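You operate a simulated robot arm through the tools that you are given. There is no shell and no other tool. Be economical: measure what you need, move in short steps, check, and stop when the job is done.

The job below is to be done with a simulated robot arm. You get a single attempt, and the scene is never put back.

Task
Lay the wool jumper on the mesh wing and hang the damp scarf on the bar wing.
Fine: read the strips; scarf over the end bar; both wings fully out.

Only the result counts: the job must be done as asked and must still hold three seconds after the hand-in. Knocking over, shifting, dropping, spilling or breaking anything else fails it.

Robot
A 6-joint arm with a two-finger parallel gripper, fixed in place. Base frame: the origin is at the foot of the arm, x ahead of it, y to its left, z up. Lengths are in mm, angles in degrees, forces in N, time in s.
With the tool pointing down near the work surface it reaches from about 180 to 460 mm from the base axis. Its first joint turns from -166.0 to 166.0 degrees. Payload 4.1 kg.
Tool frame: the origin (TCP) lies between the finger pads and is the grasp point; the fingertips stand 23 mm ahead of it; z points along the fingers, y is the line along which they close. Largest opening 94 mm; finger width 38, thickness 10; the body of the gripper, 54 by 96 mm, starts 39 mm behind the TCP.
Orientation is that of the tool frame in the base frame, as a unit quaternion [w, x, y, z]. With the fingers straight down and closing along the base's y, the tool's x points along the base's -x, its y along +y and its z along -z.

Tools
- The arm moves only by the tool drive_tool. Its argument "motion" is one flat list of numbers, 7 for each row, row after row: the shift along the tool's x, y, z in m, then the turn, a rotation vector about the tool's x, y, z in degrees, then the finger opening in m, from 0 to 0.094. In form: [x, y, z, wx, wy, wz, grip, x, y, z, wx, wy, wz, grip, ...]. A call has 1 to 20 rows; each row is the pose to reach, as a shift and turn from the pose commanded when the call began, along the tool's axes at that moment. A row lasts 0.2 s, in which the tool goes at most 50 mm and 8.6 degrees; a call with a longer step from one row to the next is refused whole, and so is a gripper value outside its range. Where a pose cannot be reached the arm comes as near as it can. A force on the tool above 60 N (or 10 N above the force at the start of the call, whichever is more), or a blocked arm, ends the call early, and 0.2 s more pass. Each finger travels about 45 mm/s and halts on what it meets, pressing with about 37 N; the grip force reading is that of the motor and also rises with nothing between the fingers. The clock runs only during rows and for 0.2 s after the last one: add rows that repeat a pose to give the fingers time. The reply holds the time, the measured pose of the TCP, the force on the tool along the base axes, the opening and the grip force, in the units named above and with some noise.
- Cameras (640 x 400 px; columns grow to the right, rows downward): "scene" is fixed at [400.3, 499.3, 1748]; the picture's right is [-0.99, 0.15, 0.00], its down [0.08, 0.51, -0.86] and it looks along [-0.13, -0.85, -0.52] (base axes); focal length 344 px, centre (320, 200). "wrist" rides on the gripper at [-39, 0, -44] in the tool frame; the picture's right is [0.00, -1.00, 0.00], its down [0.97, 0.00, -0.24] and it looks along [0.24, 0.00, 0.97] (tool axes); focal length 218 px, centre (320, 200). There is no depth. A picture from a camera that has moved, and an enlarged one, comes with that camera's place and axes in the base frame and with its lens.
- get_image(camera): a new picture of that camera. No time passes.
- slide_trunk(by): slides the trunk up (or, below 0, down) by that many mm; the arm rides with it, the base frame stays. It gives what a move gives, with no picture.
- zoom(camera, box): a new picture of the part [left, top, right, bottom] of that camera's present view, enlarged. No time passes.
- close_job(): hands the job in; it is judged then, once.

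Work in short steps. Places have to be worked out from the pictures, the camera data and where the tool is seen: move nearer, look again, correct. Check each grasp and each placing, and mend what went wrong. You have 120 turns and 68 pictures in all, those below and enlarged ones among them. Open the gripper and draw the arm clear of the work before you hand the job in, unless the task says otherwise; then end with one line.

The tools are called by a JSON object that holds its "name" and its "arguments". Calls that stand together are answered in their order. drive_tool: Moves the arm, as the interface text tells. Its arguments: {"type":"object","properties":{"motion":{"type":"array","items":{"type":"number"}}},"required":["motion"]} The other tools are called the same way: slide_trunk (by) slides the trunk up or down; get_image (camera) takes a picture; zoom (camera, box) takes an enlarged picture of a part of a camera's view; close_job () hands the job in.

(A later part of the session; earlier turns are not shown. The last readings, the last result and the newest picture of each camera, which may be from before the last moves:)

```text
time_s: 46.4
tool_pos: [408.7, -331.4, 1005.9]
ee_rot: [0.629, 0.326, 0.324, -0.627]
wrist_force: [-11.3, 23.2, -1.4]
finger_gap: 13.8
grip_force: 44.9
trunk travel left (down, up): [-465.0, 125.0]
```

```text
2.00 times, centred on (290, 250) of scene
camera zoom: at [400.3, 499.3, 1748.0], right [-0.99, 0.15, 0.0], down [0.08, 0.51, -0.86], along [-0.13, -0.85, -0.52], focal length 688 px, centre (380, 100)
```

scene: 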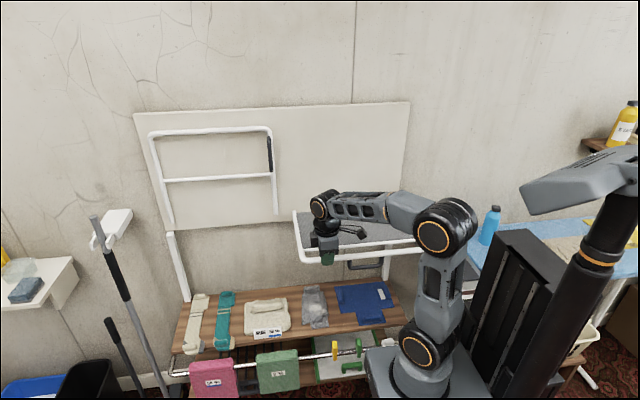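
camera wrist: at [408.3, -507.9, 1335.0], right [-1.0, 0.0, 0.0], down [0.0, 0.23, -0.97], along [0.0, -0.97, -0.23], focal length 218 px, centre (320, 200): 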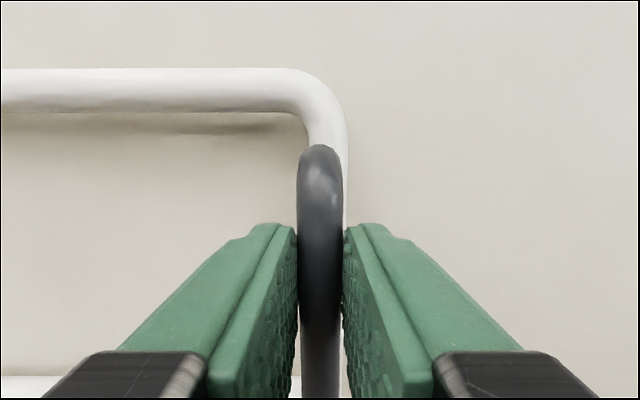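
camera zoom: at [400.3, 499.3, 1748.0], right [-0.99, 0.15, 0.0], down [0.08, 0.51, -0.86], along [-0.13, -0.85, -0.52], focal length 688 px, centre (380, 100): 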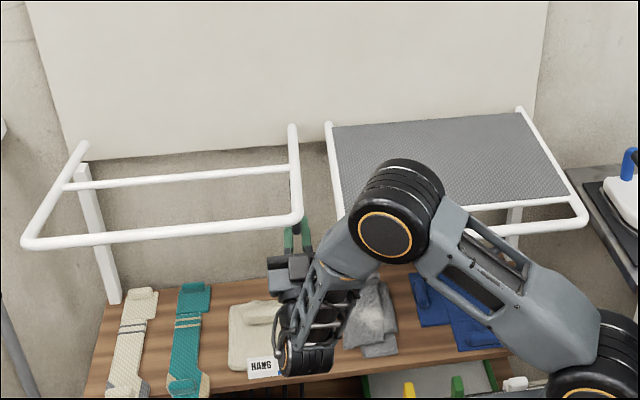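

{"name": "slide_trunk", "arguments": {"by": -14}}

{"name": "slide_trunk", "arguments": {"by": -10}}

{"name": "zoom", "arguments": {"camera": "scene", "box": [130, 150, 450, 350]}}

```text
time_s: 47.0
tool_pos: [408.7, -333.6, 991.6]
ee_rot: [0.629, 0.327, 0.324, -0.626]
wrist_force: [-11.3, 14.3, -0.5]
finger_gap: 13.8
grip_force: 45.4
trunk travel left (down, up): [-451.0, 139.0]
```

```text
time_s: 47.5
tool_pos: [409.7, -334.7, 981.0]
ee_rot: [0.629, 0.327, 0.325, -0.626]
wrist_force: [-12.7, 6.6, 0.6]
finger_gap: 13.6
grip_force: 44.7
trunk travel left (down, up): [-441.0, 149.0]
```

```text
2.00 times, centred on (290, 250) of scene
camera zoom: at [400.3, 499.3, 1748.0], right [-0.99, 0.15, 0.0], down [0.08, 0.51, -0.86], along [-0.13, -0.85, -0.52], focal length 688 px, centre (380, 100)
```

zoom: 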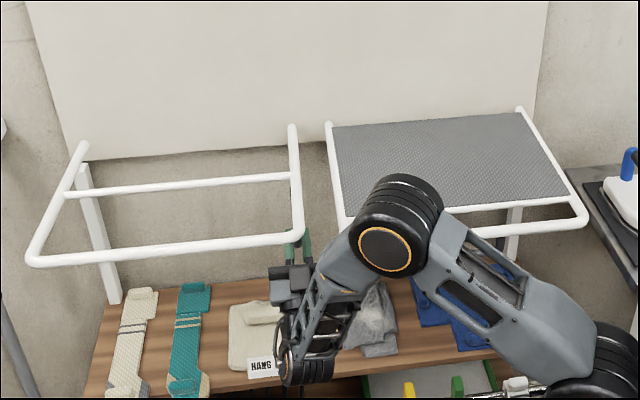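

{"name": "slide_trunk", "arguments": {"by": -10}}

{"name": "slide_trunk", "arguments": {"by": -6}}

```text
time_s: 48.1
tool_pos: [409.2, -335.3, 971.3]
ee_rot: [0.629, 0.327, 0.325, -0.626]
wrist_force: [-12.8, -1.6, 1.5]
finger_gap: 13.5
grip_force: 45.0
trunk travel left (down, up): [-431.0, 159.0]
```

```text
time_s: 48.7
tool_pos: [408.6, -336.1, 965.8]
ee_rot: [0.629, 0.328, 0.324, -0.626]
wrist_force: [-13.2, -8.5, 4.2]
finger_gap: 13.7
grip_force: 45.5
trunk travel left (down, up): [-425.0, 165.0]
```

{"name": "slide_trunk", "arguments": {"by": -5}}

{"name": "get_image", "arguments": {"camera": "wrist"}}

{"name": "zoom", "arguments": {"camera": "scene", "box": [130, 150, 450, 350]}}

```text
time_s: 49.2
tool_pos: [409.6, -336.3, 960.4]
ee_rot: [0.628, 0.329, 0.325, -0.626]
wrist_force: [-12.7, -14.1, 4.0]
finger_gap: 13.7
grip_force: 45.5
trunk travel left (down, up): [-420.0, 170.0]
```

```text
27 pictures are left
camera wrist: at [408.7, -277.7, 966.7], right [-1.0, 0.0, -0.01], down [0.01, -0.36, -0.93], along [0.0, -0.93, 0.36], focal length 218 px, centre (320, 200)
```

wrist: 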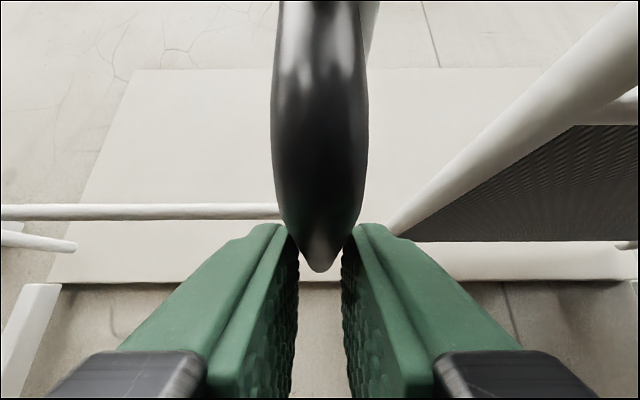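

```text
2.00 times, centred on (290, 250) of scene
camera zoom: at [400.3, 499.3, 1748.0], right [-0.99, 0.15, 0.0], down [0.08, 0.51, -0.86], along [-0.13, -0.85, -0.52], focal length 688 px, centre (380, 100)
```

zoom: 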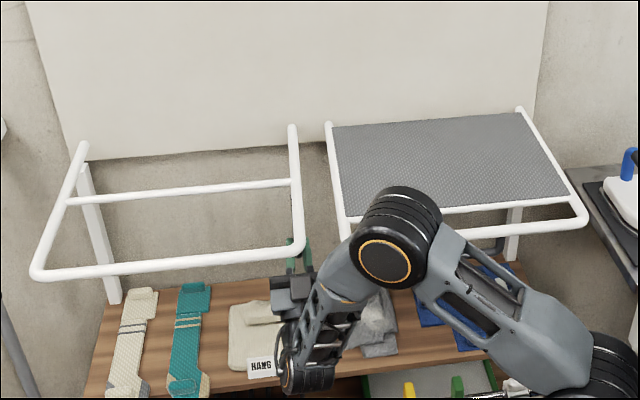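

The bar wing now looks level with the mesh wing; I'll nudge further in small steps to feel the stop.

{"name": "slide_trunk", "arguments": {"by": -5}}

{"name": "slide_trunk", "arguments": {"by": -5}}

{"name": "zoom", "arguments": {"camera": "scene", "box": [130, 150, 450, 350]}}

```text
time_s: 49.8
tool_pos: [409.6, -336.4, 957.9]
ee_rot: [0.63, 0.328, 0.322, -0.626]
wrist_force: [-7.1, -22.8, 29.3]
finger_gap: 13.5
grip_force: 45.3
trunk travel left (down, up): [-415.0, 175.0]
```

```text
time_s: 50.3
tool_pos: [408.5, -334.0, 953.2]
ee_rot: [0.631, 0.327, 0.323, -0.626]
wrist_force: [-6.7, -10.7, 35.8]
finger_gap: 13.8
grip_force: 44.6
trunk travel left (down, up): [-410.0, 180.0]
```

```text
2.00 times, centred on (290, 250) of scene
camera zoom: at [400.3, 499.3, 1748.0], right [-0.99, 0.15, 0.0], down [0.08, 0.51, -0.86], along [-0.13, -0.85, -0.52], focal length 688 px, centre (380, 100)
```

zoom: 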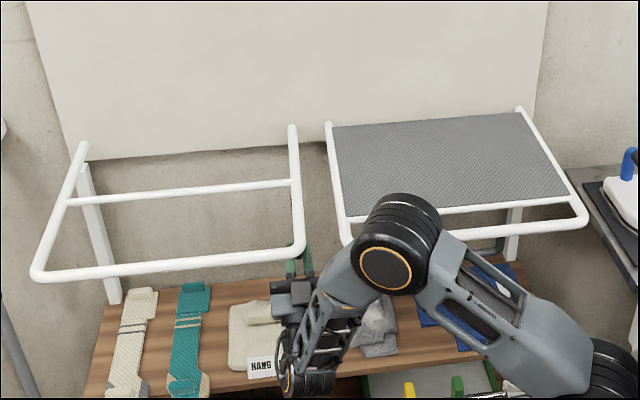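

The stop is reached (force rose to ~30 N and the wing no longer moves). I'll release, back out toward +y, and begin turning the tool down.

{"name": "drive_tool", "arguments": {"motion": [0, 0, 0, 0, 0, 0, 0.03, 0, 0, 0, 0, 0, 0, 0.06, 0, 0, 0, 0, 0, 0, 0.06, -0.024, 0, -0.033, 0, 0, 0, 0.06, -0.048, 0, -0.066, 0, 0, 0, 0.06, -0.072, 0, -0.1, 0, 0, 0, 0.06, -0.096, 0, -0.133, 0, 0, 0, 0.06, -0.096, -0.03, -0.133, 0, 8, 0, 0.06, -0.096, -0.06, -0.133, 0, 16, 0, 0.06, -0.096, -0.06, -0.133, 0, 24, 0, 0.06, -0.096, -0.06, -0.133, 0, 32, 0, 0.06, -0.096, -0.06, -0.133, 0, 40, 0, 0.06, -0.096, -0.06, -0.133, 0, 48, 0, 0.06]}}

{"name": "get_image", "arguments": {"camera": "scene"}}

```text
time_s: 53.1
tool_pos: [349.5, -170.5, 952.3]
ee_rot: [0.441, 0.554, 0.553, -0.439]
wrist_force: [0.6, 0.0, 0.6]
finger_gap: 60.1
grip_force: 0.0
out of reach, approached as far as the arm can: row 4, 5, 6, 7, 8
trunk travel left (down, up): [-410.0, 180.0]
```

```text
24 pictures are left
```

scene: 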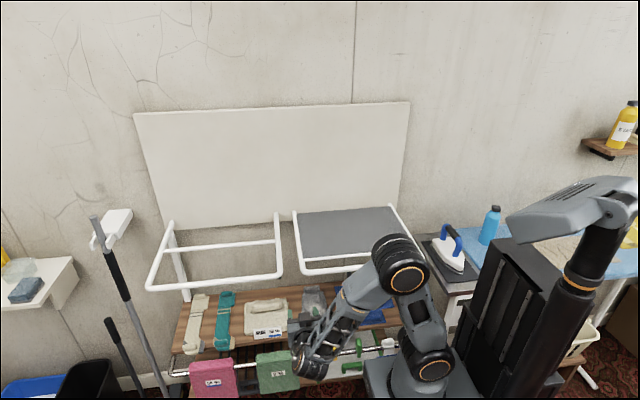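

Both wings hold fully out. Now I'll yaw the tool about vertical so it points along +x (closing along y), moving outward.

{"name": "drive_tool", "arguments": {"motion": [0, 0.012, 0, -8.02, 0, -1.7, 0.06, 0, 0.024, 0, -16.04, 0, -3.4, 0.06, 0, 0.036, 0, -24.06, 0, -5.1, 0.06, 0, 0.048, 0, -32.08, 0, -6.8, 0.06, 0, 0.06, 0, -40.1, 0, -8.5, 0.06, 0, 0.072, 0, -48.1, 0, -10.2, 0.06, 0, 0.084, 0, -56.1, 0, -11.9, 0.06, 0, 0.096, 0, -64.2, 0, -13.6, 0.06, 0, 0.108, 0, -72.2, 0, -15.3, 0.06, 0, 0.12, 0, -80.2, 0, -17, 0.06, 0, 0.13, 0, -88, 0, -18.7, 0.06]}}

{"name": "get_image", "arguments": {"camera": "wrist"}}

```text
time_s: 55.5
tool_pos: [483.6, 22.8, 974.4]
ee_rot: [0.627, 0.033, 0.778, -0.022]
wrist_force: [0.4, -0.1, 0.0]
finger_gap: 59.8
grip_force: 0.1
out of reach, approached as far as the arm can: row 4, 5, 6, 7, 8, 9, 10, 11
trunk travel left (down, up): [-410.0, 180.0]
```

```text
23 pictures are left
camera wrist: at [449.5, 25.7, 1021.9], right [-0.08, -1.0, -0.01], down [-0.44, 0.04, -0.9], along [0.89, -0.07, -0.44], focal length 218 px, centre (320, 200)
```

wrist: 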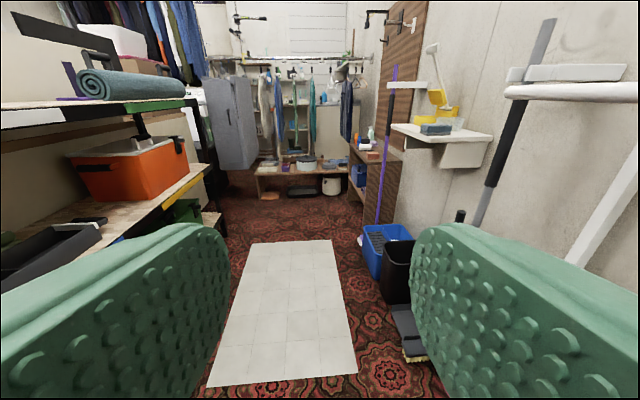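

The arm took a nearest pose since it was folded too tightly; the orientation is about right. I'll lower the trunk 100 mm, then pitch down to 45° and go toward the scarf's near side.

{"name": "slide_trunk", "arguments": {"by": -100}}

{"name": "drive_tool", "arguments": {"motion": [0, 0.04, 0.03, 0, 0, 0, 0.08, 0.009, 0.02, 0.06, 0, 6.6, 0, 0.08, 0.018, 0, 0.067, 0, 13.2, 0, 0.08, 0.0266, -0.02, 0.067, 0, 19.8, 0, 0.08, 0.0266, -0.04, 0.067, 0, 26.4, 0, 0.08, 0.0266, -0.06, 0.067, 0, 33, 0, 0.08, 0.0266, -0.06, 0.067, 0, 33, 0, 0.08]}}

{"name": "get_image", "arguments": {"camera": "wrist"}}

```text
time_s: 56.8
tool_pos: [483.5, 22.6, 874.7]
ee_rot: [0.627, 0.033, 0.778, -0.022]
wrist_force: [0.6, 0.0, -0.7]
finger_gap: 60.4
grip_force: 0.0
trunk travel left (down, up): [-310.0, 280.0]
```

```text
time_s: 58.4
tool_pos: [538.4, -35.8, 832.7]
ee_rot: [0.376, 0.039, 0.926, -0.015]
wrist_force: [0.5, 0.5, 0.3]
finger_gap: 80.0
grip_force: 0.1
out of reach, approached as far as the arm can: row 5, 6, 7
trunk travel left (down, up): [-310.0, 280.0]
```

```text
22 pictures are left
camera wrist: at [534.4, -34.8, 890.3], right [-0.08, -1.0, 0.0], down [-0.86, 0.07, -0.5], along [0.5, -0.04, -0.86], focal length 218 px, centre (320, 200)
```

wrist: 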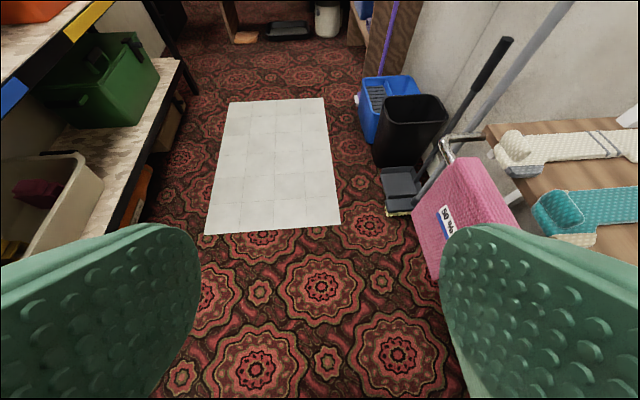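

{"name": "drive_tool", "arguments": {"motion": [0, -0.04, 0.01, -1, 0, -1, 0.08, 0, -0.08, 0.02, -2, 0, -2, 0.08, -0.002, -0.12, 0.03, -3.3, 0, -3.5, 0.08, -0.004, -0.16, 0.04, -3.3, 0, -3.5, 0.08, -0.006, -0.203, 0.045, -3.3, 0, -3.5, 0.08]}}

{"name": "get_image", "arguments": {"camera": "wrist"}}

{"name": "get_image", "arguments": {"camera": "scene"}}

```text
time_s: 59.6
tool_pos: [558.1, -248.5, 807.2]
ee_rot: [0.381, -0.002, 0.925, 0.004]
wrist_force: [0.3, 0.2, 0.8]
finger_gap: 79.9
grip_force: 0.1
out of reach, approached as far as the arm can: row 1
trunk travel left (down, up): [-310.0, 280.0]
```

```text
21 pictures are left
camera wrist: at [554.6, -248.8, 865.3], right [0.01, -1.0, -0.01], down [-0.86, 0.0, -0.51], along [0.51, 0.01, -0.86], focal length 218 px, centre (320, 200)
```

wrist: 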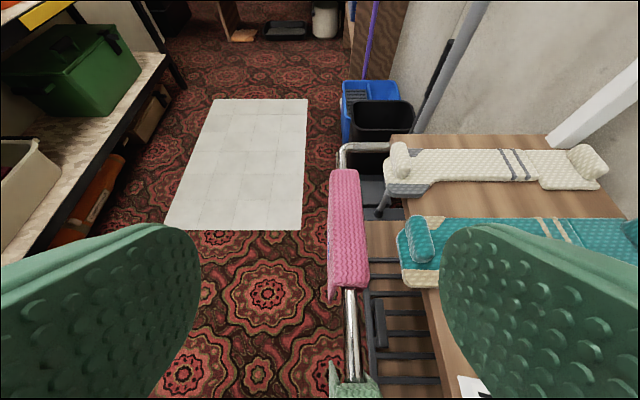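

```text
20 pictures are left
```

scene: 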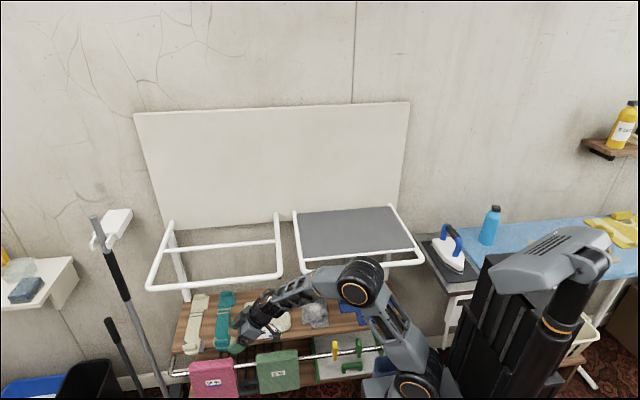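

Scarf triangulated: x 589–726, y≈-276, top z≈650, bottom ≈456/493, rail z≈615. I'll move above it with the 45° tool and check reach and alignment.

{"name": "drive_tool", "arguments": {"motion": [-0.002, -0.01, 0.036, 0, 0, 0, 0.08, -0.006, -0.02, 0.072, 0, 0, 0, 0.08, -0.0088, -0.0275, 0.107, 0, 0, 0, 0.08, -0.0088, -0.0275, 0.107, 0, 0, 0, 0.08]}}

{"name": "get_image", "arguments": {"camera": "wrist"}}

```text
time_s: 60.6
tool_pos: [640.9, -273.0, 734.9]
ee_rot: [0.38, -0.002, 0.925, 0.004]
wrist_force: [-0.1, 0.3, -0.3]
finger_gap: 79.9
grip_force: 0.1
trunk travel left (down, up): [-310.0, 280.0]
```

```text
19 pictures are left
camera wrist: at [637.1, -273.0, 793.0], right [0.0, -1.0, -0.01], down [-0.86, 0.0, -0.51], along [0.51, 0.01, -0.86], focal length 218 px, centre (320, 200)
```

wrist: 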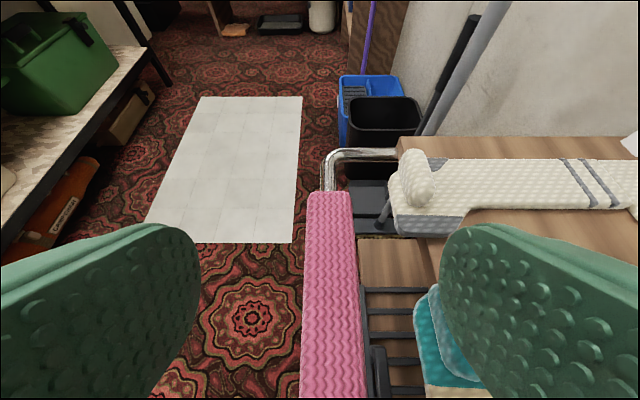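

The teal sock's toe overhangs to about y=-328 at x≥612, so I'll grasp nearer the scarf's end at x≈608 with a narrower opening (56 mm).

{"name": "drive_tool", "arguments": {"motion": [0.0234, -0.005, -0.0233, 0, 0, 0, 0.056, 0.0375, -0.005, -0.0092, 0, 0, 0, 0.056, 0.0516, -0.005, 0.005, 0, 0, 0, 0.056, 0.0657, -0.005, 0.019, 0, 0, 0, 0.056, 0.0657, -0.005, 0.019, 0, 0, 0, 0.056]}}

{"name": "get_image", "arguments": {"camera": "wrist"}}

```text
time_s: 61.8
tool_pos: [608.0, -278.0, 675.2]
ee_rot: [0.381, -0.001, 0.925, 0.003]
wrist_force: [-0.8, 0.2, 0.6]
finger_gap: 56.2
grip_force: 0.0
trunk travel left (down, up): [-310.0, 280.0]
```

```text
18 pictures are left
camera wrist: at [604.1, -278.1, 733.4], right [0.01, -1.0, -0.01], down [-0.86, 0.0, -0.51], along [0.51, 0.01, -0.86], focal length 218 px, centre (320, 200)
```

wrist: 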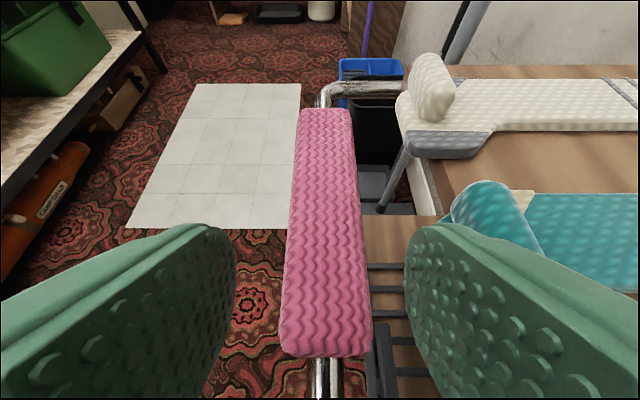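

Aligned. Descend 31 mm and close on the scarf.

{"name": "drive_tool", "arguments": {"motion": [0.006, -0.001, 0.009, 0, 0, 0, 0.056, 0.012, -0.001, 0.018, 0, 0, 0, 0.056, 0.0176, -0.001, 0.0262, 0, 0, 0, 0.056, 0.0176, -0.001, 0.0262, 0, 0, 0, 0.03, 0.0176, -0.001, 0.0262, 0, 0, 0, 0.0, 0.0176, -0.001, 0.0262, 0, 0, 0, 0.0, 0.0176, -0.001, 0.0262, 0, 0, 0, 0.0, 0.0176, -0.001, 0.0262, 0, 0, 0, 0.0]}}

{"name": "get_image", "arguments": {"camera": "wrist"}}

```text
time_s: 62.6
tool_pos: [614.6, -283.9, 662.8]
ee_rot: [0.388, -0.002, 0.922, 0.0]
wrist_force: [-6.6, 3.0, 38.5]
finger_gap: 55.7
grip_force: 0.1
trunk travel left (down, up): [-310.0, 280.0]
stopped in row 3: the force on the tool passed its limit (the readings are from after the stop); the commanded pose is now the measured one
```

```text
17 pictures are left
camera wrist: at [611.1, -282.3, 720.4], right [0.0, -1.0, 0.0], down [-0.85, 0.0, -0.53], along [0.53, 0.0, -0.85], focal length 218 px, centre (320, 200)
```

wrist: 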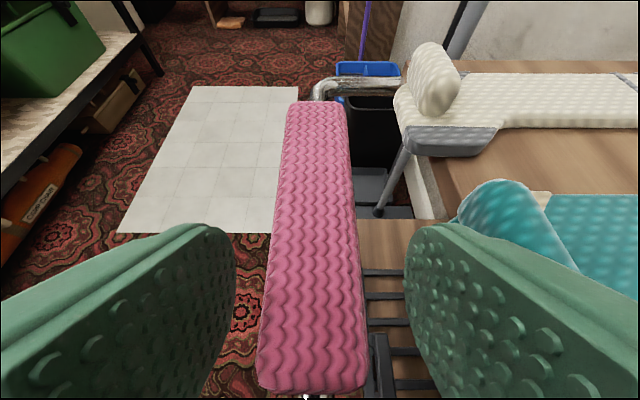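

Something was touched before full depth (force +38 N up). I'll rise 20 mm and inspect from the scene camera.

{"name": "drive_tool", "arguments": {"motion": [-0.014, 0.004, -0.014, 0, 0, 0, 0.056, -0.014, 0.004, -0.014, 0, 0, 0, 0.05]}}

{"name": "zoom", "arguments": {"camera": "scene", "box": [170, 285, 330, 385]}}

{"name": "get_image", "arguments": {"camera": "wrist"}}

```text
time_s: 63.2
tool_pos: [615.4, -276.7, 674.7]
ee_rot: [0.383, 0.001, 0.924, 0.001]
wrist_force: [-0.4, 0.5, 0.5]
finger_gap: 49.9
grip_force: 0.1
trunk travel left (down, up): [-310.0, 280.0]
```

```text
4.00 times, centred on (250, 335) of scene
camera zoom: at [400.3, 499.3, 1748.0], right [-0.99, 0.15, 0.0], down [0.08, 0.51, -0.86], along [-0.13, -0.85, -0.52], focal length 1377 px, centre (600, -340)
```

zoom: 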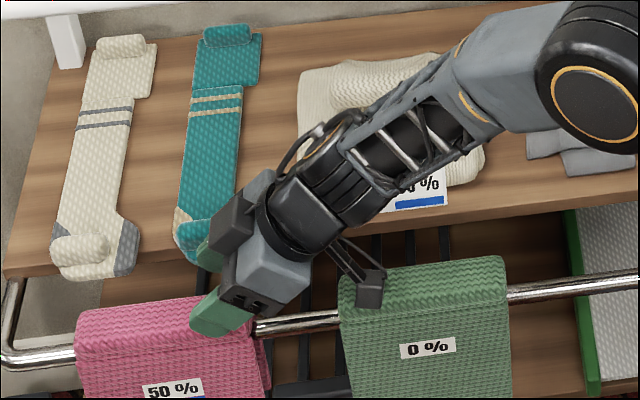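

```text
15 pictures are left
camera wrist: at [610.9, -277.9, 732.8], right [0.0, -1.0, 0.0], down [-0.86, 0.0, -0.52], along [0.52, 0.0, -0.86], focal length 218 px, centre (320, 200)
```

wrist: 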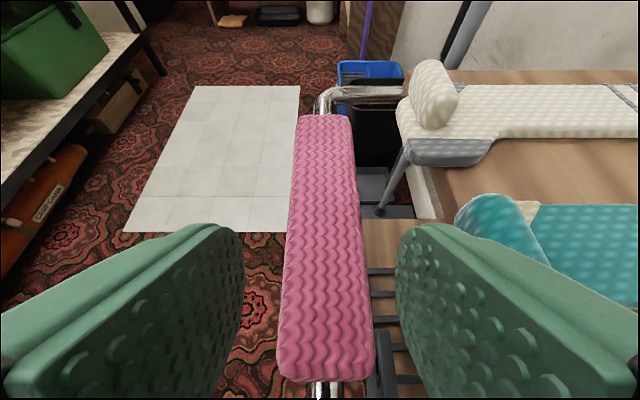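

A bracket on the tool's underside was touching the green scarf's top. A steeper tool (75° down) lifts it clear, so I'll pitch up there first, then look.

{"name": "drive_tool", "arguments": {"motion": [-0.0106, -0.002, -0.0106, 0, 0, 0, 0.05, -0.0106, -0.002, -0.0106, 0, 7.5, 0, 0.05, -0.0106, -0.002, -0.0106, 0, 15, 0, 0.05, -0.0106, -0.002, -0.0106, 0, 22.5, 0, 0.05, -0.0106, -0.002, -0.0106, 0, 30, 0, 0.05, -0.0106, -0.002, -0.0106, 0, 30, 0, 0.05]}}

{"name": "zoom", "arguments": {"camera": "scene", "box": [170, 285, 330, 385]}}

```text
time_s: 64.6
tool_pos: [614.3, -279.8, 689.4]
ee_rot: [0.166, -0.001, 0.986, 0.005]
wrist_force: [-0.3, -0.3, 0.2]
finger_gap: 50.0
grip_force: 0.0
out of reach, approached as far as the arm can: row 5, 6
trunk travel left (down, up): [-310.0, 280.0]
```

```text
4.00 times, centred on (250, 335) of scene
camera zoom: at [400.3, 499.3, 1748.0], right [-0.99, 0.15, 0.0], down [0.08, 0.51, -0.86], along [-0.13, -0.85, -0.52], focal length 1377 px, centre (600, -340)
```

zoom: 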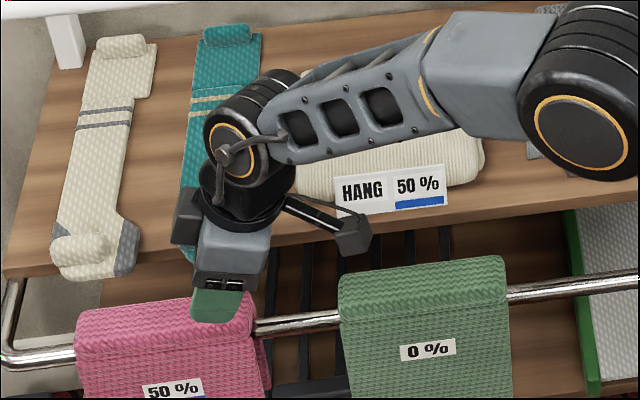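

Now at β≈71° and clear of the green scarf. I'll use the trunk to descend straight ~43 mm.

{"name": "slide_trunk", "arguments": {"by": -25}}

{"name": "slide_trunk", "arguments": {"by": -18}}

{"name": "get_image", "arguments": {"camera": "wrist"}}

```text
time_s: 65.3
tool_pos: [615.2, -281.1, 664.0]
ee_rot: [0.168, 0.0, 0.986, 0.004]
wrist_force: [-0.5, -0.2, 0.0]
finger_gap: 50.1
grip_force: 0.1
trunk travel left (down, up): [-285.0, 305.0]
```

```text
time_s: 65.9
tool_pos: [614.0, -280.3, 646.4]
ee_rot: [0.168, 0.0, 0.986, 0.004]
wrist_force: [0.7, -0.2, -0.1]
finger_gap: 50.0
grip_force: 0.1
trunk travel left (down, up): [-267.0, 323.0]
```

```text
13 pictures are left
camera wrist: at [636.4, -280.2, 700.6], right [0.0, -1.0, -0.01], down [-1.0, 0.0, -0.09], along [0.09, 0.01, -1.0], focal length 218 px, centre (320, 200)
```

wrist: 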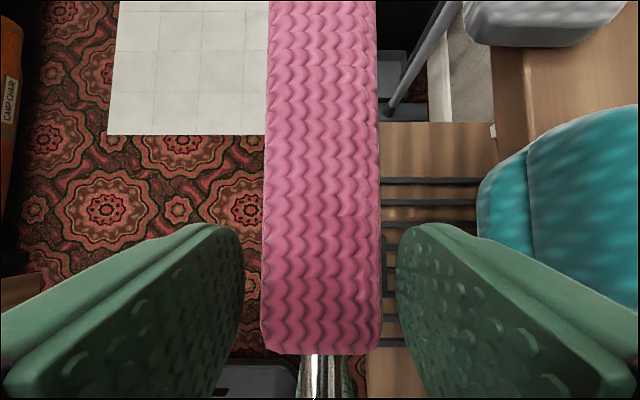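

Well straddled. Lower 5 mm more and close.

{"name": "slide_trunk", "arguments": {"by": -5}}

{"name": "drive_tool", "arguments": {"motion": [0, 0, 0, 0, 0, 0, 0.04, 0, 0, 0, 0, 0, 0, 0.02, 0, 0, 0, 0, 0, 0, 0.0, 0, 0, 0, 0, 0, 0, 0.0, 0, 0, 0, 0, 0, 0, 0.0]}}

{"name": "slide_trunk", "arguments": {"by": 30}}

{"name": "zoom", "arguments": {"camera": "scene", "box": [150, 260, 350, 400]}}

```text
time_s: 66.5
tool_pos: [615.1, -279.4, 640.0]
ee_rot: [0.168, -0.001, 0.986, 0.005]
wrist_force: [-0.4, -0.1, -0.2]
finger_gap: 50.0
grip_force: 0.1
trunk travel left (down, up): [-262.0, 328.0]
```

```text
time_s: 67.7
tool_pos: [615.8, -280.5, 640.4]
ee_rot: [0.168, -0.001, 0.986, 0.004]
wrist_force: [0.2, -1.1, -0.6]
finger_gap: 39.8
grip_force: 36.7
trunk travel left (down, up): [-262.0, 328.0]
```

```text
time_s: 68.4
tool_pos: [613.9, -278.4, 671.7]
ee_rot: [0.167, -0.001, 0.986, 0.005]
wrist_force: [-0.8, 1.0, -0.9]
finger_gap: 39.7
grip_force: 36.7
trunk travel left (down, up): [-292.0, 298.0]
```

```text
2.86 times, centred on (250, 330) of scene
camera zoom: at [400.3, 499.3, 1748.0], right [-0.99, 0.15, 0.0], down [0.08, 0.51, -0.86], along [-0.13, -0.85, -0.52], focal length 983 px, centre (520, -171)
```

zoom: 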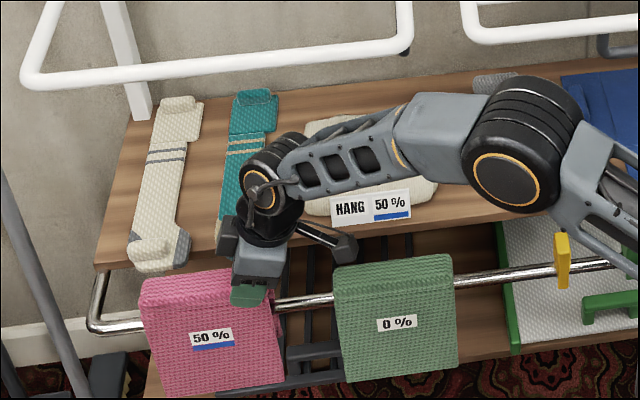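

Scarf lifts cleanly and level. Raise by trunk, then rise and tilt a little so the wrist stays under the wing bar, then move out toward +y.

{"name": "slide_trunk", "arguments": {"by": 75}}

{"name": "drive_tool", "arguments": {"motion": [-0.005, 0, -0.0157, 0, -5, 0, 0, -0.011, 0, -0.0314, 0, -10, 0, 0, -0.0164, 0, -0.047, 0, -15, 0, 0, -0.0164, 0, -0.047, 0, -15, 0, 0, -0.0164, 0.03, -0.047, 0, -15, 0, 0, -0.0164, 0.06, -0.047, 0, -15, 0, 0, -0.0164, 0.09, -0.047, 0, -15, 0, 0, -0.0164, 0.12, -0.047, 0, -15, 0, 0]}}

{"name": "zoom", "arguments": {"camera": "scene", "box": [130, 200, 370, 400]}}

```text
time_s: 69.5
tool_pos: [615.8, -279.9, 746.0]
ee_rot: [0.168, -0.001, 0.986, 0.005]
wrist_force: [-0.3, -0.3, -1.4]
finger_gap: 39.8
grip_force: 36.8
trunk travel left (down, up): [-367.0, 223.0]
```

```text
time_s: 71.3
tool_pos: [612.7, -158.6, 796.5]
ee_rot: [0.295, 0.0, 0.955, 0.005]
wrist_force: [0.0, 0.5, -0.8]
finger_gap: 39.5
grip_force: 37.4
trunk travel left (down, up): [-367.0, 223.0]
```

```text
2.00 times, centred on (250, 300) of scene
camera zoom: at [400.3, 499.3, 1748.0], right [-0.99, 0.15, 0.0], down [0.08, 0.51, -0.86], along [-0.13, -0.85, -0.52], focal length 688 px, centre (460, 0)
```

zoom: 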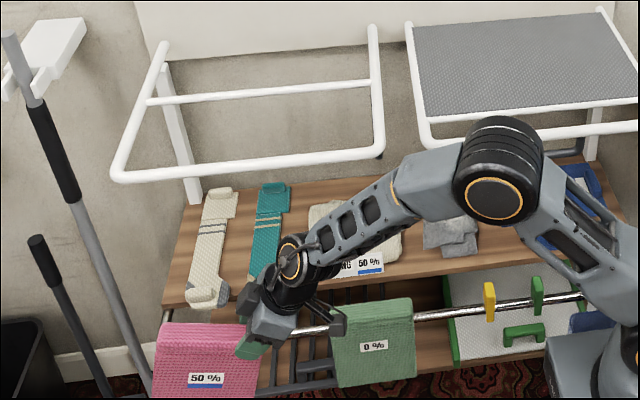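

Scarf is free of the rail and clear. Raise with the trunk, then with the arm to z≈1245, x≈495, levelling the scarf again.

{"name": "slide_trunk", "arguments": {"by": 222}}

{"name": "drive_tool", "arguments": {"motion": [-0.0042, 0, -0.036, 0, 2, 0, 0, -0.0084, 0, -0.072, 0, 4, 0, 0, -0.0126, 0, -0.108, 0, 6, 0, 0, -0.0168, 0, -0.144, 0, 8, 0, 0, -0.021, 0, -0.18, 0, 10, 0, 0, -0.0252, 0, -0.216, 0, 13, 0, 0, -0.0294, 0, -0.2525, 0, 15, 0, 0, -0.0294, 0, -0.2525, 0, 15, 0, 0]}}

{"name": "get_image", "arguments": {"camera": "scene"}}

```text
time_s: 73.7
tool_pos: [612.9, -158.2, 1019.3]
ee_rot: [0.295, -0.001, 0.955, 0.004]
wrist_force: [-0.5, 0.4, -1.9]
finger_gap: 39.7
grip_force: 36.8
trunk travel left (down, up): [-589.0, 1.0]
```

```text
time_s: 75.5
tool_pos: [480.8, -178.7, 1230.2]
ee_rot: [0.187, -0.005, 0.982, 0.032]
wrist_force: [0.1, -0.5, -2.0]
finger_gap: 39.4
grip_force: 36.7
out of reach, approached as far as the arm can: row 5, 6, 7, 8
trunk travel left (down, up): [-589.0, 1.0]
```

```text
10 pictures are left
```

scene: 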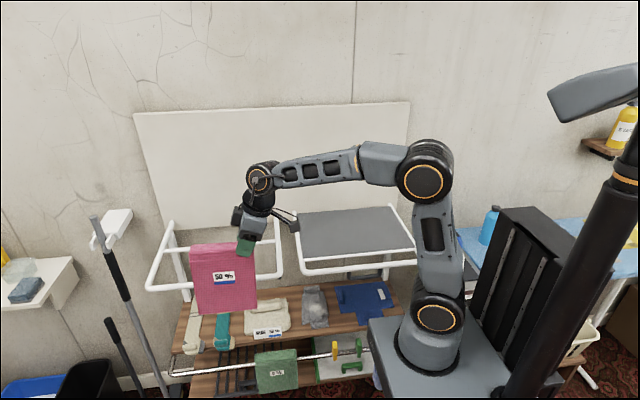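

The scarf is at z≈1230; only the back flap must pass over the bar (bottom ≈1083 vs bar top ≈1028), so this height suffices. I'll reset the reference with a tiny trunk move, then straighten and move over the bar at y≈-277.

{"name": "slide_trunk", "arguments": {"by": -3}}

{"name": "drive_tool", "arguments": {"motion": [-0.002, -0.016, -0.002, 0.7, 0, 0, 0, -0.005, -0.033, -0.003, 1.5, 0, 0, 0, -0.008, -0.05, -0.004, 2.5, 0, -0.1, 0, -0.011, -0.066, -0.005, 3.5, 0, -0.2, 0, -0.0132, -0.082, -0.0067, 4.2, 0, -0.3, 0, -0.0132, -0.0978, -0.0067, 4.2, 0, -0.3, 0, -0.0132, -0.0978, -0.0067, 4.2, 0, -0.3, 0]}}

{"name": "get_image", "arguments": {"camera": "wrist"}}

```text
time_s: 76.0
tool_pos: [481.7, -178.2, 1226.0]
ee_rot: [0.188, -0.004, 0.982, 0.03]
wrist_force: [-0.4, 0.0, -0.7]
finger_gap: 39.6
grip_force: 36.8
trunk travel left (down, up): [-586.0, 4.0]
```

```text
time_s: 77.6
tool_pos: [489.6, -277.6, 1227.1]
ee_rot: [0.194, -0.002, 0.981, 0.003]
wrist_force: [-1.3, 5.5, -2.2]
finger_gap: 39.5
grip_force: 36.6
out of reach, approached as far as the arm can: row 3, 4, 5, 6, 7
trunk travel left (down, up): [-586.0, 4.0]
```

```text
9 pictures are left
camera wrist: at [509.1, -278.7, 1282.3], right [0.01, -1.0, 0.0], down [-0.99, 0.0, -0.15], along [0.15, 0.0, -0.99], focal length 218 px, centre (320, 200)
```

wrist: 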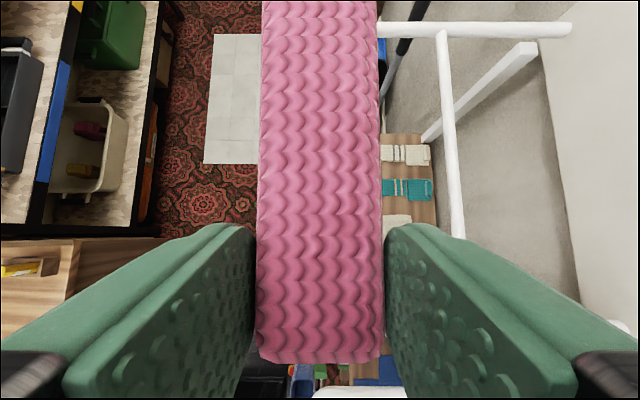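

A small +y force of 5.5 N might be a touch on the bar; I'll check with the scene camera.

{"name": "zoom", "arguments": {"camera": "scene", "box": [140, 170, 340, 320]}}

```text
2.67 times, centred on (240, 245) of scene
camera zoom: at [400.3, 499.3, 1748.0], right [-0.99, 0.15, 0.0], down [0.08, 0.51, -0.86], along [-0.13, -0.85, -0.52], focal length 918 px, centre (533, 80)
```

zoom: 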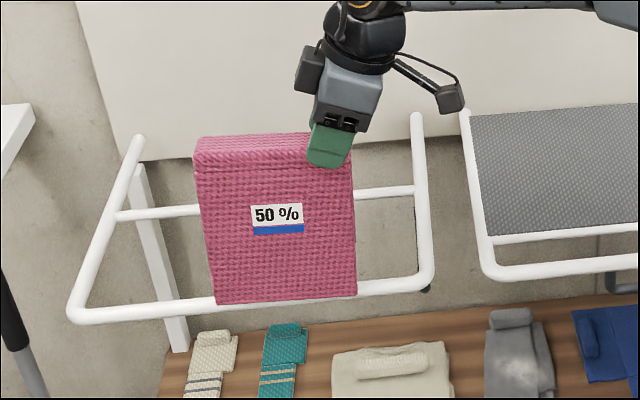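

The scarf is over the bar without blockage (bar at y≈-273). Lower by trunk 100 mm, then fine-tune y and look.

{"name": "slide_trunk", "arguments": {"by": -30}}

{"name": "drive_tool", "arguments": {"motion": [0, 0.001, 0, 0, 0, 0, 0, 0, 0.0025, 0, 0, 0, 0, 0]}}

{"name": "slide_trunk", "arguments": {"by": -40}}

```text
time_s: 78.3
tool_pos: [490.1, -279.5, 1196.8]
ee_rot: [0.194, -0.002, 0.981, 0.001]
wrist_force: [1.2, 5.8, -3.7]
finger_gap: 39.7
grip_force: 37.1
trunk travel left (down, up): [-556.0, 34.0]
```

```text
time_s: 79.0
tool_pos: [490.1, -277.0, 1197.6]
ee_rot: [0.194, -0.003, 0.981, 0.001]
wrist_force: [-1.0, -0.8, -1.4]
finger_gap: 39.5
grip_force: 36.7
trunk travel left (down, up): [-556.0, 34.0]
```

```text
time_s: 79.8
tool_pos: [491.1, -278.0, 1158.0]
ee_rot: [0.194, -0.002, 0.981, 0.001]
wrist_force: [-0.2, 0.1, -0.8]
finger_gap: 39.6
grip_force: 36.8
trunk travel left (down, up): [-516.0, 74.0]
```

The y-force vanished after shifting, so the front flap had been brushing the bar. Nudge 2 mm more and continue down.

{"name": "drive_tool", "arguments": {"motion": [0, 0.001, 0, 0, 0, 0, 0, 0, 0.002, 0, 0, 0, 0, 0]}}

{"name": "slide_trunk", "arguments": {"by": -40}}

{"name": "slide_trunk", "arguments": {"by": -40}}

{"name": "slide_trunk", "arguments": {"by": -20}}

{"name": "zoom", "arguments": {"camera": "scene", "box": [140, 170, 340, 320]}}

```text
time_s: 80.4
tool_pos: [490.6, -275.6, 1157.5]
ee_rot: [0.194, -0.003, 0.981, 0.001]
wrist_force: [0.3, 0.5, -1.3]
finger_gap: 39.3
grip_force: 37.3
trunk travel left (down, up): [-516.0, 74.0]
```

```text
time_s: 81.2
tool_pos: [489.0, -275.5, 1117.1]
ee_rot: [0.194, -0.002, 0.981, 0.002]
wrist_force: [-1.1, -0.1, -1.2]
finger_gap: 39.4
grip_force: 37.2
trunk travel left (down, up): [-476.0, 114.0]
```

```text
time_s: 82.0
tool_pos: [489.6, -274.7, 1077.9]
ee_rot: [0.194, -0.002, 0.981, 0.001]
wrist_force: [0.2, -0.2, -1.5]
finger_gap: 39.5
grip_force: 36.9
trunk travel left (down, up): [-436.0, 154.0]
```

```text
time_s: 82.7
tool_pos: [489.2, -274.9, 1062.6]
ee_rot: [0.2, -0.003, 0.98, -0.002]
wrist_force: [1.5, -0.9, 30.9]
finger_gap: 39.6
grip_force: 37.0
trunk travel left (down, up): [-416.0, 174.0]
```

```text
2.67 times, centred on (240, 245) of scene
camera zoom: at [400.3, 499.3, 1748.0], right [-0.99, 0.15, 0.0], down [0.08, 0.51, -0.86], along [-0.13, -0.85, -0.52], focal length 918 px, centre (533, 80)
```

zoom: 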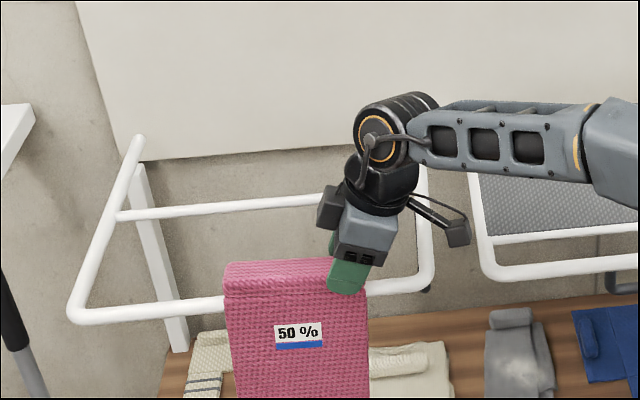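

It's seated on the end bar (31 N up). I'll relieve a few mm, open, and rise.

{"name": "slide_trunk", "arguments": {"by": 4}}

{"name": "drive_tool", "arguments": {"motion": [0, 0, 0, 0, 0, 0, 0.045, 0, 0, 0, 0, 0, 0, 0.056, 0, 0, 0, 0, 0, 0, 0.06, 0, 0, 0, 0, 0, 0, 0.06]}}

{"name": "slide_trunk", "arguments": {"by": 90}}

{"name": "zoom", "arguments": {"camera": "scene", "box": [140, 170, 340, 340]}}

```text
time_s: 83.2
tool_pos: [490.3, -275.5, 1062.6]
ee_rot: [0.196, -0.003, 0.981, 0.0]
wrist_force: [6.5, -3.5, 24.1]
finger_gap: 39.3
grip_force: 37.2
trunk travel left (down, up): [-420.0, 170.0]
```

```text
time_s: 84.2
tool_pos: [491.1, -275.5, 1061.7]
ee_rot: [0.194, -0.003, 0.981, 0.002]
wrist_force: [0.7, 0.4, 0.2]
finger_gap: 60.2
grip_force: 0.1
trunk travel left (down, up): [-420.0, 170.0]
```

```text
time_s: 85.5
tool_pos: [489.5, -274.8, 1151.4]
ee_rot: [0.194, -0.003, 0.981, 0.002]
wrist_force: [-0.1, 0.0, 0.9]
finger_gap: 60.1
grip_force: 0.1
trunk travel left (down, up): [-510.0, 80.0]
```

```text
2.35 times, centred on (240, 255) of scene
camera zoom: at [400.3, 499.3, 1748.0], right [-0.99, 0.15, 0.0], down [0.08, 0.51, -0.86], along [-0.13, -0.85, -0.52], focal length 810 px, centre (508, 71)
```

zoom: 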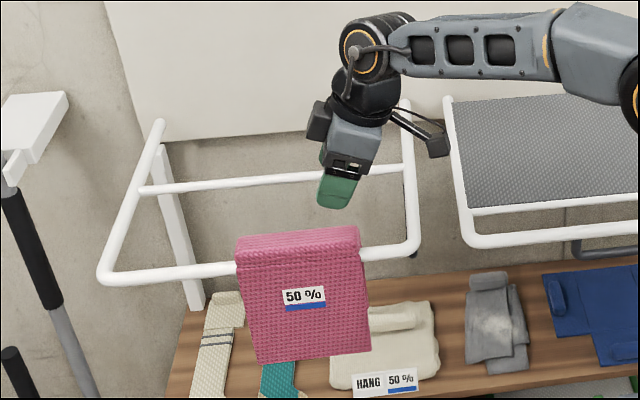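

Scarf is hanging on the end bar. Next the jumper: its roll is at about (464, -471, 680) under the bar wing. I'll back out toward +y, then lower the trunk so I can come in below the wings.

{"name": "drive_tool", "arguments": {"motion": [0, 0.04, 0, 0, 0, 0, 0.06, 0, 0.08, 0, 0, 0, 0, 0.06, 0, 0.12, 0, 0, 0, 0, 0.06, 0, 0.15, 0, 0, 0, 0, 0.06]}}

{"name": "slide_trunk", "arguments": {"by": -380}}

```text
time_s: 86.5
tool_pos: [479.3, -144.1, 1138.7]
ee_rot: [0.209, -0.006, 0.978, 0.022]
wrist_force: [-0.3, 0.1, -0.3]
finger_gap: 60.1
grip_force: 0.2
out of reach, approached as far as the arm can: row 1, 2, 3, 4
trunk travel left (down, up): [-510.0, 80.0]
```

```text
time_s: 90.2
tool_pos: [480.7, -143.7, 758.8]
ee_rot: [0.209, -0.006, 0.978, 0.022]
wrist_force: [0.0, -0.9, -0.2]
finger_gap: 60.2
grip_force: 0.1
trunk travel left (down, up): [-130.0, 460.0]
```

{"name": "drive_tool", "arguments": {"motion": [0.031, -0.018, -0.013, 1, -2, 0, 0.06, 0.062, -0.036, -0.026, 2, -4, 0, 0.06, 0.0932, -0.055, -0.0399, 3.1, -5.9, 0, 0.06, 0.0933, -0.098, -0.042, 3.1, -5.9, 0, 0.06, 0.0934, -0.14, -0.044, 3.1, -5.9, 0, 0.06, 0.0936, -0.184, -0.046, 3.1, -5.9, 0, 0.06, 0.0937, -0.228, -0.048, 3.1, -5.9, 0, 0.06, 0.0939, -0.272, -0.05, 3.1, -5.9, 0, 0.06, 0.094, -0.3138, -0.0516, 3.1, -5.9, 0, 0.06]}}

{"name": "get_image", "arguments": {"camera": "wrist"}}

```text
time_s: 92.2
tool_pos: [379.7, -460.9, 755.5]
ee_rot: [0.26, 0.001, 0.966, -0.003]
wrist_force: [0.3, 0.9, 0.6]
finger_gap: 59.9
grip_force: 0.1
trunk travel left (down, up): [-130.0, 460.0]
```

```text
5 pictures are left
camera wrist: at [391.5, -459.7, 813.4], right [0.0, -1.0, 0.01], down [-0.96, 0.0, -0.28], along [0.28, -0.01, -0.96], focal length 218 px, centre (320, 200)
```

wrist: 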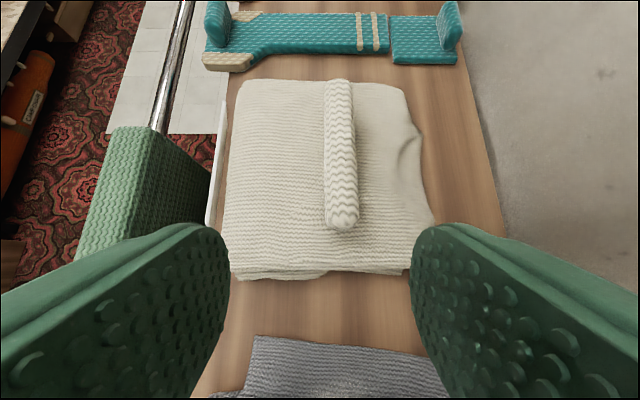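

Roll at (464, -475), aligned with x. I'll move over it, descend to z≈690 and close.

{"name": "drive_tool", "arguments": {"motion": [-0.0175, -0.005, 0.0256, 0, 0, 0, 0.06, -0.035, -0.01, 0.0512, 0, 0, 0, 0.06, -0.0526, -0.014, 0.0768, 0, 0, 0, 0.06, -0.046, -0.014, 0.088, 0, 0, 0, 0.06, -0.04, -0.014, 0.0984, 0, 0, 0, 0.06, -0.04, -0.014, 0.0984, 0, 0, 0, 0.04, -0.04, -0.014, 0.0984, 0, 0, 0, 0.0, -0.04, -0.014, 0.0984, 0, 0, 0, 0.0, -0.04, -0.014, 0.0984, 0, 0, 0, 0.0, -0.04, -0.014, 0.0984, 0, 0, 0, 0.0]}}

```text
time_s: 94.4
tool_pos: [463.2, -473.7, 690.0]
ee_rot: [0.259, 0.0, 0.966, -0.003]
wrist_force: [-0.1, 0.9, -0.1]
finger_gap: 21.9
grip_force: 37.0
trunk travel left (down, up): [-130.0, 460.0]
```

Roll gripped (21.9 mm). Lift 35 mm by trunk and check.

{"name": "slide_trunk", "arguments": {"by": 35}}

{"name": "zoom", "arguments": {"camera": "scene", "box": [180, 220, 420, 390]}}

```text
time_s: 95.2
tool_pos: [463.3, -475.5, 725.2]
ee_rot: [0.259, 0.0, 0.966, -0.003]
wrist_force: [-0.7, 0.6, -2.9]
finger_gap: 21.9
grip_force: 36.8
trunk travel left (down, up): [-165.0, 425.0]
```

```text
2.35 times, centred on (300, 305) of scene
camera zoom: at [400.3, 499.3, 1748.0], right [-0.99, 0.15, 0.0], down [0.08, 0.51, -0.86], along [-0.13, -0.85, -0.52], focal length 810 px, centre (367, -47)
```

zoom: 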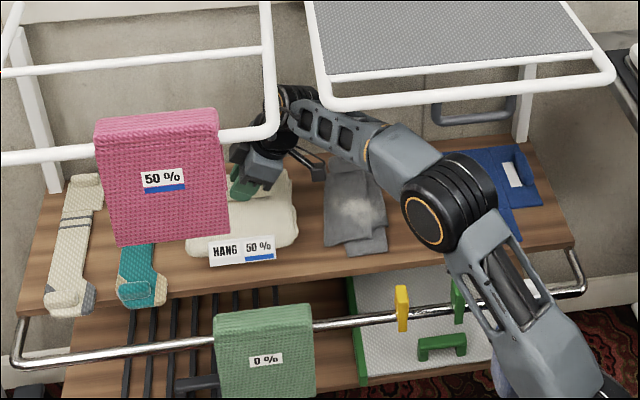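

Jumper is lifted, with its label riding on it. I'll shift toward -x while rising to z≈760, then carry it out toward +y below the wings.

{"name": "drive_tool", "arguments": {"motion": [0.0329, 0, -0.019, 0, 0, 0, 0, 0.0376, 0, -0.0448, 0, 0, 0, 0, 0.0475, 0, -0.0678, 0, 0, 0, 0, 0.063, 0, -0.0768, 0, 0, 0, 0, 0.063, 0.03, -0.0768, 0, 0, 0, 0, 0.063, 0.065, -0.0768, 0, 0, 0, 0, 0.063, 0.1, -0.0768, 0, 0, 0, 0, 0.063, 0.14, -0.0768, 0, 0, 0, 0, 0.063, 0.18, -0.0768, 0, 0, 0, 0, 0.063, 0.22, -0.0768, 0, 0, 0, 0, 0.063, 0.26, -0.0768, 0, 0, 0, 0, 0.063, 0.3, -0.0768, 0, 0, 0, 0, 0.063, 0.345, -0.0768, 0, 0, 0, 0]}}

{"name": "zoom", "arguments": {"camera": "scene", "box": [140, 170, 460, 400]}}

```text
time_s: 98.0
tool_pos: [370.0, -129.3, 756.3]
ee_rot: [0.258, 0.0, 0.966, -0.002]
wrist_force: [-0.3, 0.5, -3.9]
finger_gap: 21.5
grip_force: 36.4
trunk travel left (down, up): [-165.0, 425.0]
```

```text
1.74 times, centred on (300, 285) of scene
camera zoom: at [400.3, 499.3, 1748.0], right [-0.99, 0.15, 0.0], down [0.08, 0.51, -0.86], along [-0.13, -0.85, -0.52], focal length 598 px, centre (355, 52)
```

zoom: 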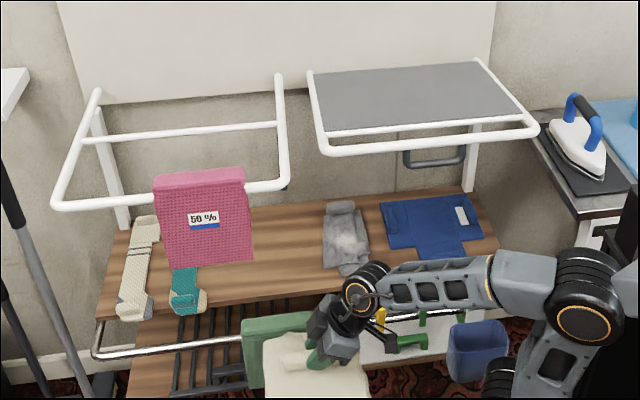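

Jumper is out in the clear and everything else is undisturbed. Raise the trunk 370 mm.

{"name": "slide_trunk", "arguments": {"by": 370}}

```text
time_s: 101.5
tool_pos: [371.2, -129.7, 1126.1]
ee_rot: [0.259, 0.0, 0.966, -0.003]
wrist_force: [-0.7, 0.0, -3.5]
finger_gap: 21.9
grip_force: 37.2
trunk travel left (down, up): [-535.0, 55.0]
```

{"name": "drive_tool", "arguments": {"motion": [0.0191, -0.034, -0.011, 0, 0, 0, 0, 0.0383, -0.068, -0.0221, 0, 0, 0, 0, 0.0574, -0.102, -0.0331, 0, 0, 0, 0, 0.0766, -0.136, -0.0442, 0, 0, 0, 0, 0.0957, -0.17, -0.0552, 0, 0, 0, 0, 0.1148, -0.204, -0.0663, 0, 0, 0, 0, 0.134, -0.238, -0.0773, 0, 0, 0, 0, 0.1531, -0.272, -0.0884, 0, 0, 0, 0, 0.1723, -0.306, -0.0994, 0, 0, 0, 0, 0.1914, -0.34, -0.1105, 0, 0, 0, 0, 0.1914, -0.34, -0.1105, 0, 0, 0, 0]}}

{"name": "zoom", "arguments": {"camera": "scene", "box": [220, 150, 460, 300]}}

```text
time_s: 102.3
tool_pos: [317.5, -203.9, 1135.7]
ee_rot: [0.268, 0.003, 0.963, 0.007]
wrist_force: [8.4, 49.8, 37.6]
finger_gap: 30.0
grip_force: 36.6
trunk travel left (down, up): [-535.0, 55.0]
stopped in row 3: the force on the tool passed its limit (the readings are from after the stop); the commanded pose is now the measured one
```

```text
2.67 times, centred on (340, 225) of scene
camera zoom: at [400.3, 499.3, 1748.0], right [-0.99, 0.15, 0.0], down [0.08, 0.51, -0.86], along [-0.13, -0.85, -0.52], focal length 918 px, centre (267, 133)
```

zoom: 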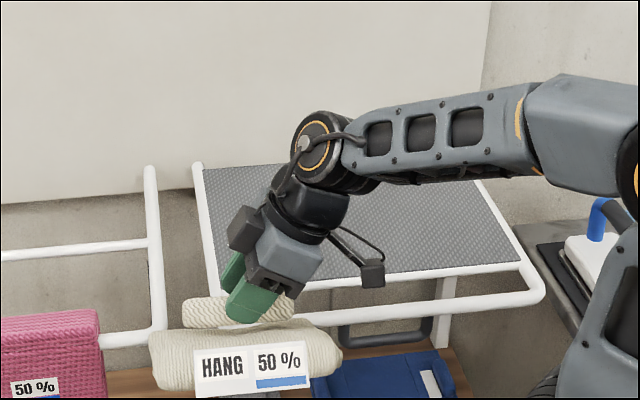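

The jumper's back edge struck the wing bars, as it hangs lower than I judged. Back off toward +y, then raise by trunk.

{"name": "drive_tool", "arguments": {"motion": [-0.005, 0.025, -0.008, 0, 0, 0, 0, -0.005, 0.05, -0.008, 0, 0, 0, 0, -0.005, 0.08, -0.008, 0, 0, 0, 0, -0.005, 0.08, -0.008, 0, 0, 0, 0]}}

{"name": "slide_trunk", "arguments": {"by": 53}}

{"name": "zoom", "arguments": {"camera": "scene", "box": [180, 150, 420, 300]}}

```text
time_s: 103.3
tool_pos: [316.5, -132.7, 1141.4]
ee_rot: [0.265, 0.004, 0.964, 0.004]
wrist_force: [-0.1, 0.1, -2.8]
finger_gap: 21.6
grip_force: 37.4
trunk travel left (down, up): [-535.0, 55.0]
```

```text
time_s: 104.2
tool_pos: [317.3, -133.3, 1194.7]
ee_rot: [0.264, 0.004, 0.964, 0.003]
wrist_force: [0.3, -0.6, -3.6]
finger_gap: 21.1
grip_force: 37.3
trunk travel left (down, up): [-588.0, 2.0]
```

```text
2.67 times, centred on (300, 225) of scene
camera zoom: at [400.3, 499.3, 1748.0], right [-0.99, 0.15, 0.0], down [0.08, 0.51, -0.86], along [-0.13, -0.85, -0.52], focal length 918 px, centre (373, 133)
```

zoom: 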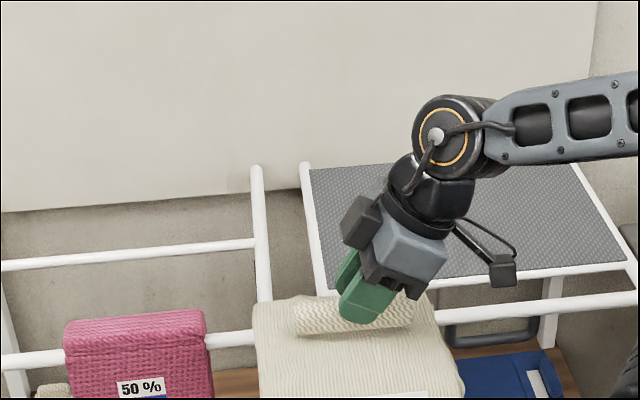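

Grip is intact (21 mm) and the jumper sits slightly back-edge-down; at z≈1195 it clears the bars. Carry it over the mesh to (150, -470).

{"name": "drive_tool", "arguments": {"motion": [0.0144, -0.0337, -0.0085, 0, 0, 0, 0, 0.0288, -0.0674, -0.017, 0, 0, 0, 0, 0.0431, -0.1011, -0.0255, 0, 0, 0, 0, 0.0575, -0.1348, -0.034, 0, 0, 0, 0, 0.0719, -0.1685, -0.0425, 0, 0, 0, 0, 0.0863, -0.2022, -0.051, 0, 0, 0, 0, 0.1007, -0.2359, -0.0595, 0, 0, 0, 0, 0.115, -0.2696, -0.068, 0, 0, 0, 0, 0.1294, -0.3033, -0.0765, 0, 0, 0, 0, 0.1438, -0.337, -0.085, 0, 0, 0, 0, 0.1438, -0.337, -0.085, 0, 0, 0, 0]}}

```text
time_s: 106.6
tool_pos: [148.5, -470.8, 1190.6]
ee_rot: [0.264, 0.003, 0.965, 0.004]
wrist_force: [0.0, -0.4, -3.3]
finger_gap: 21.3
grip_force: 37.0
trunk travel left (down, up): [-588.0, 2.0]
```

Over the mesh. Lower by trunk in stages, watching the force.

{"name": "slide_trunk", "arguments": {"by": -50}}

{"name": "slide_trunk", "arguments": {"by": -20}}

{"name": "slide_trunk", "arguments": {"by": -12}}

```text
time_s: 107.5
tool_pos: [148.8, -470.1, 1139.9]
ee_rot: [0.264, 0.003, 0.964, 0.004]
wrist_force: [0.5, 0.6, -2.1]
finger_gap: 21.4
grip_force: 36.7
trunk travel left (down, up): [-538.0, 52.0]
```

```text
time_s: 108.2
tool_pos: [148.4, -470.2, 1121.6]
ee_rot: [0.264, 0.004, 0.964, 0.003]
wrist_force: [0.2, -0.5, -3.0]
finger_gap: 21.4
grip_force: 36.9
trunk travel left (down, up): [-518.0, 72.0]
```

```text
time_s: 108.8
tool_pos: [148.1, -469.1, 1108.8]
ee_rot: [0.265, 0.003, 0.964, 0.002]
wrist_force: [0.3, 0.7, 3.3]
finger_gap: 21.3
grip_force: 36.8
trunk travel left (down, up): [-506.0, 84.0]
```

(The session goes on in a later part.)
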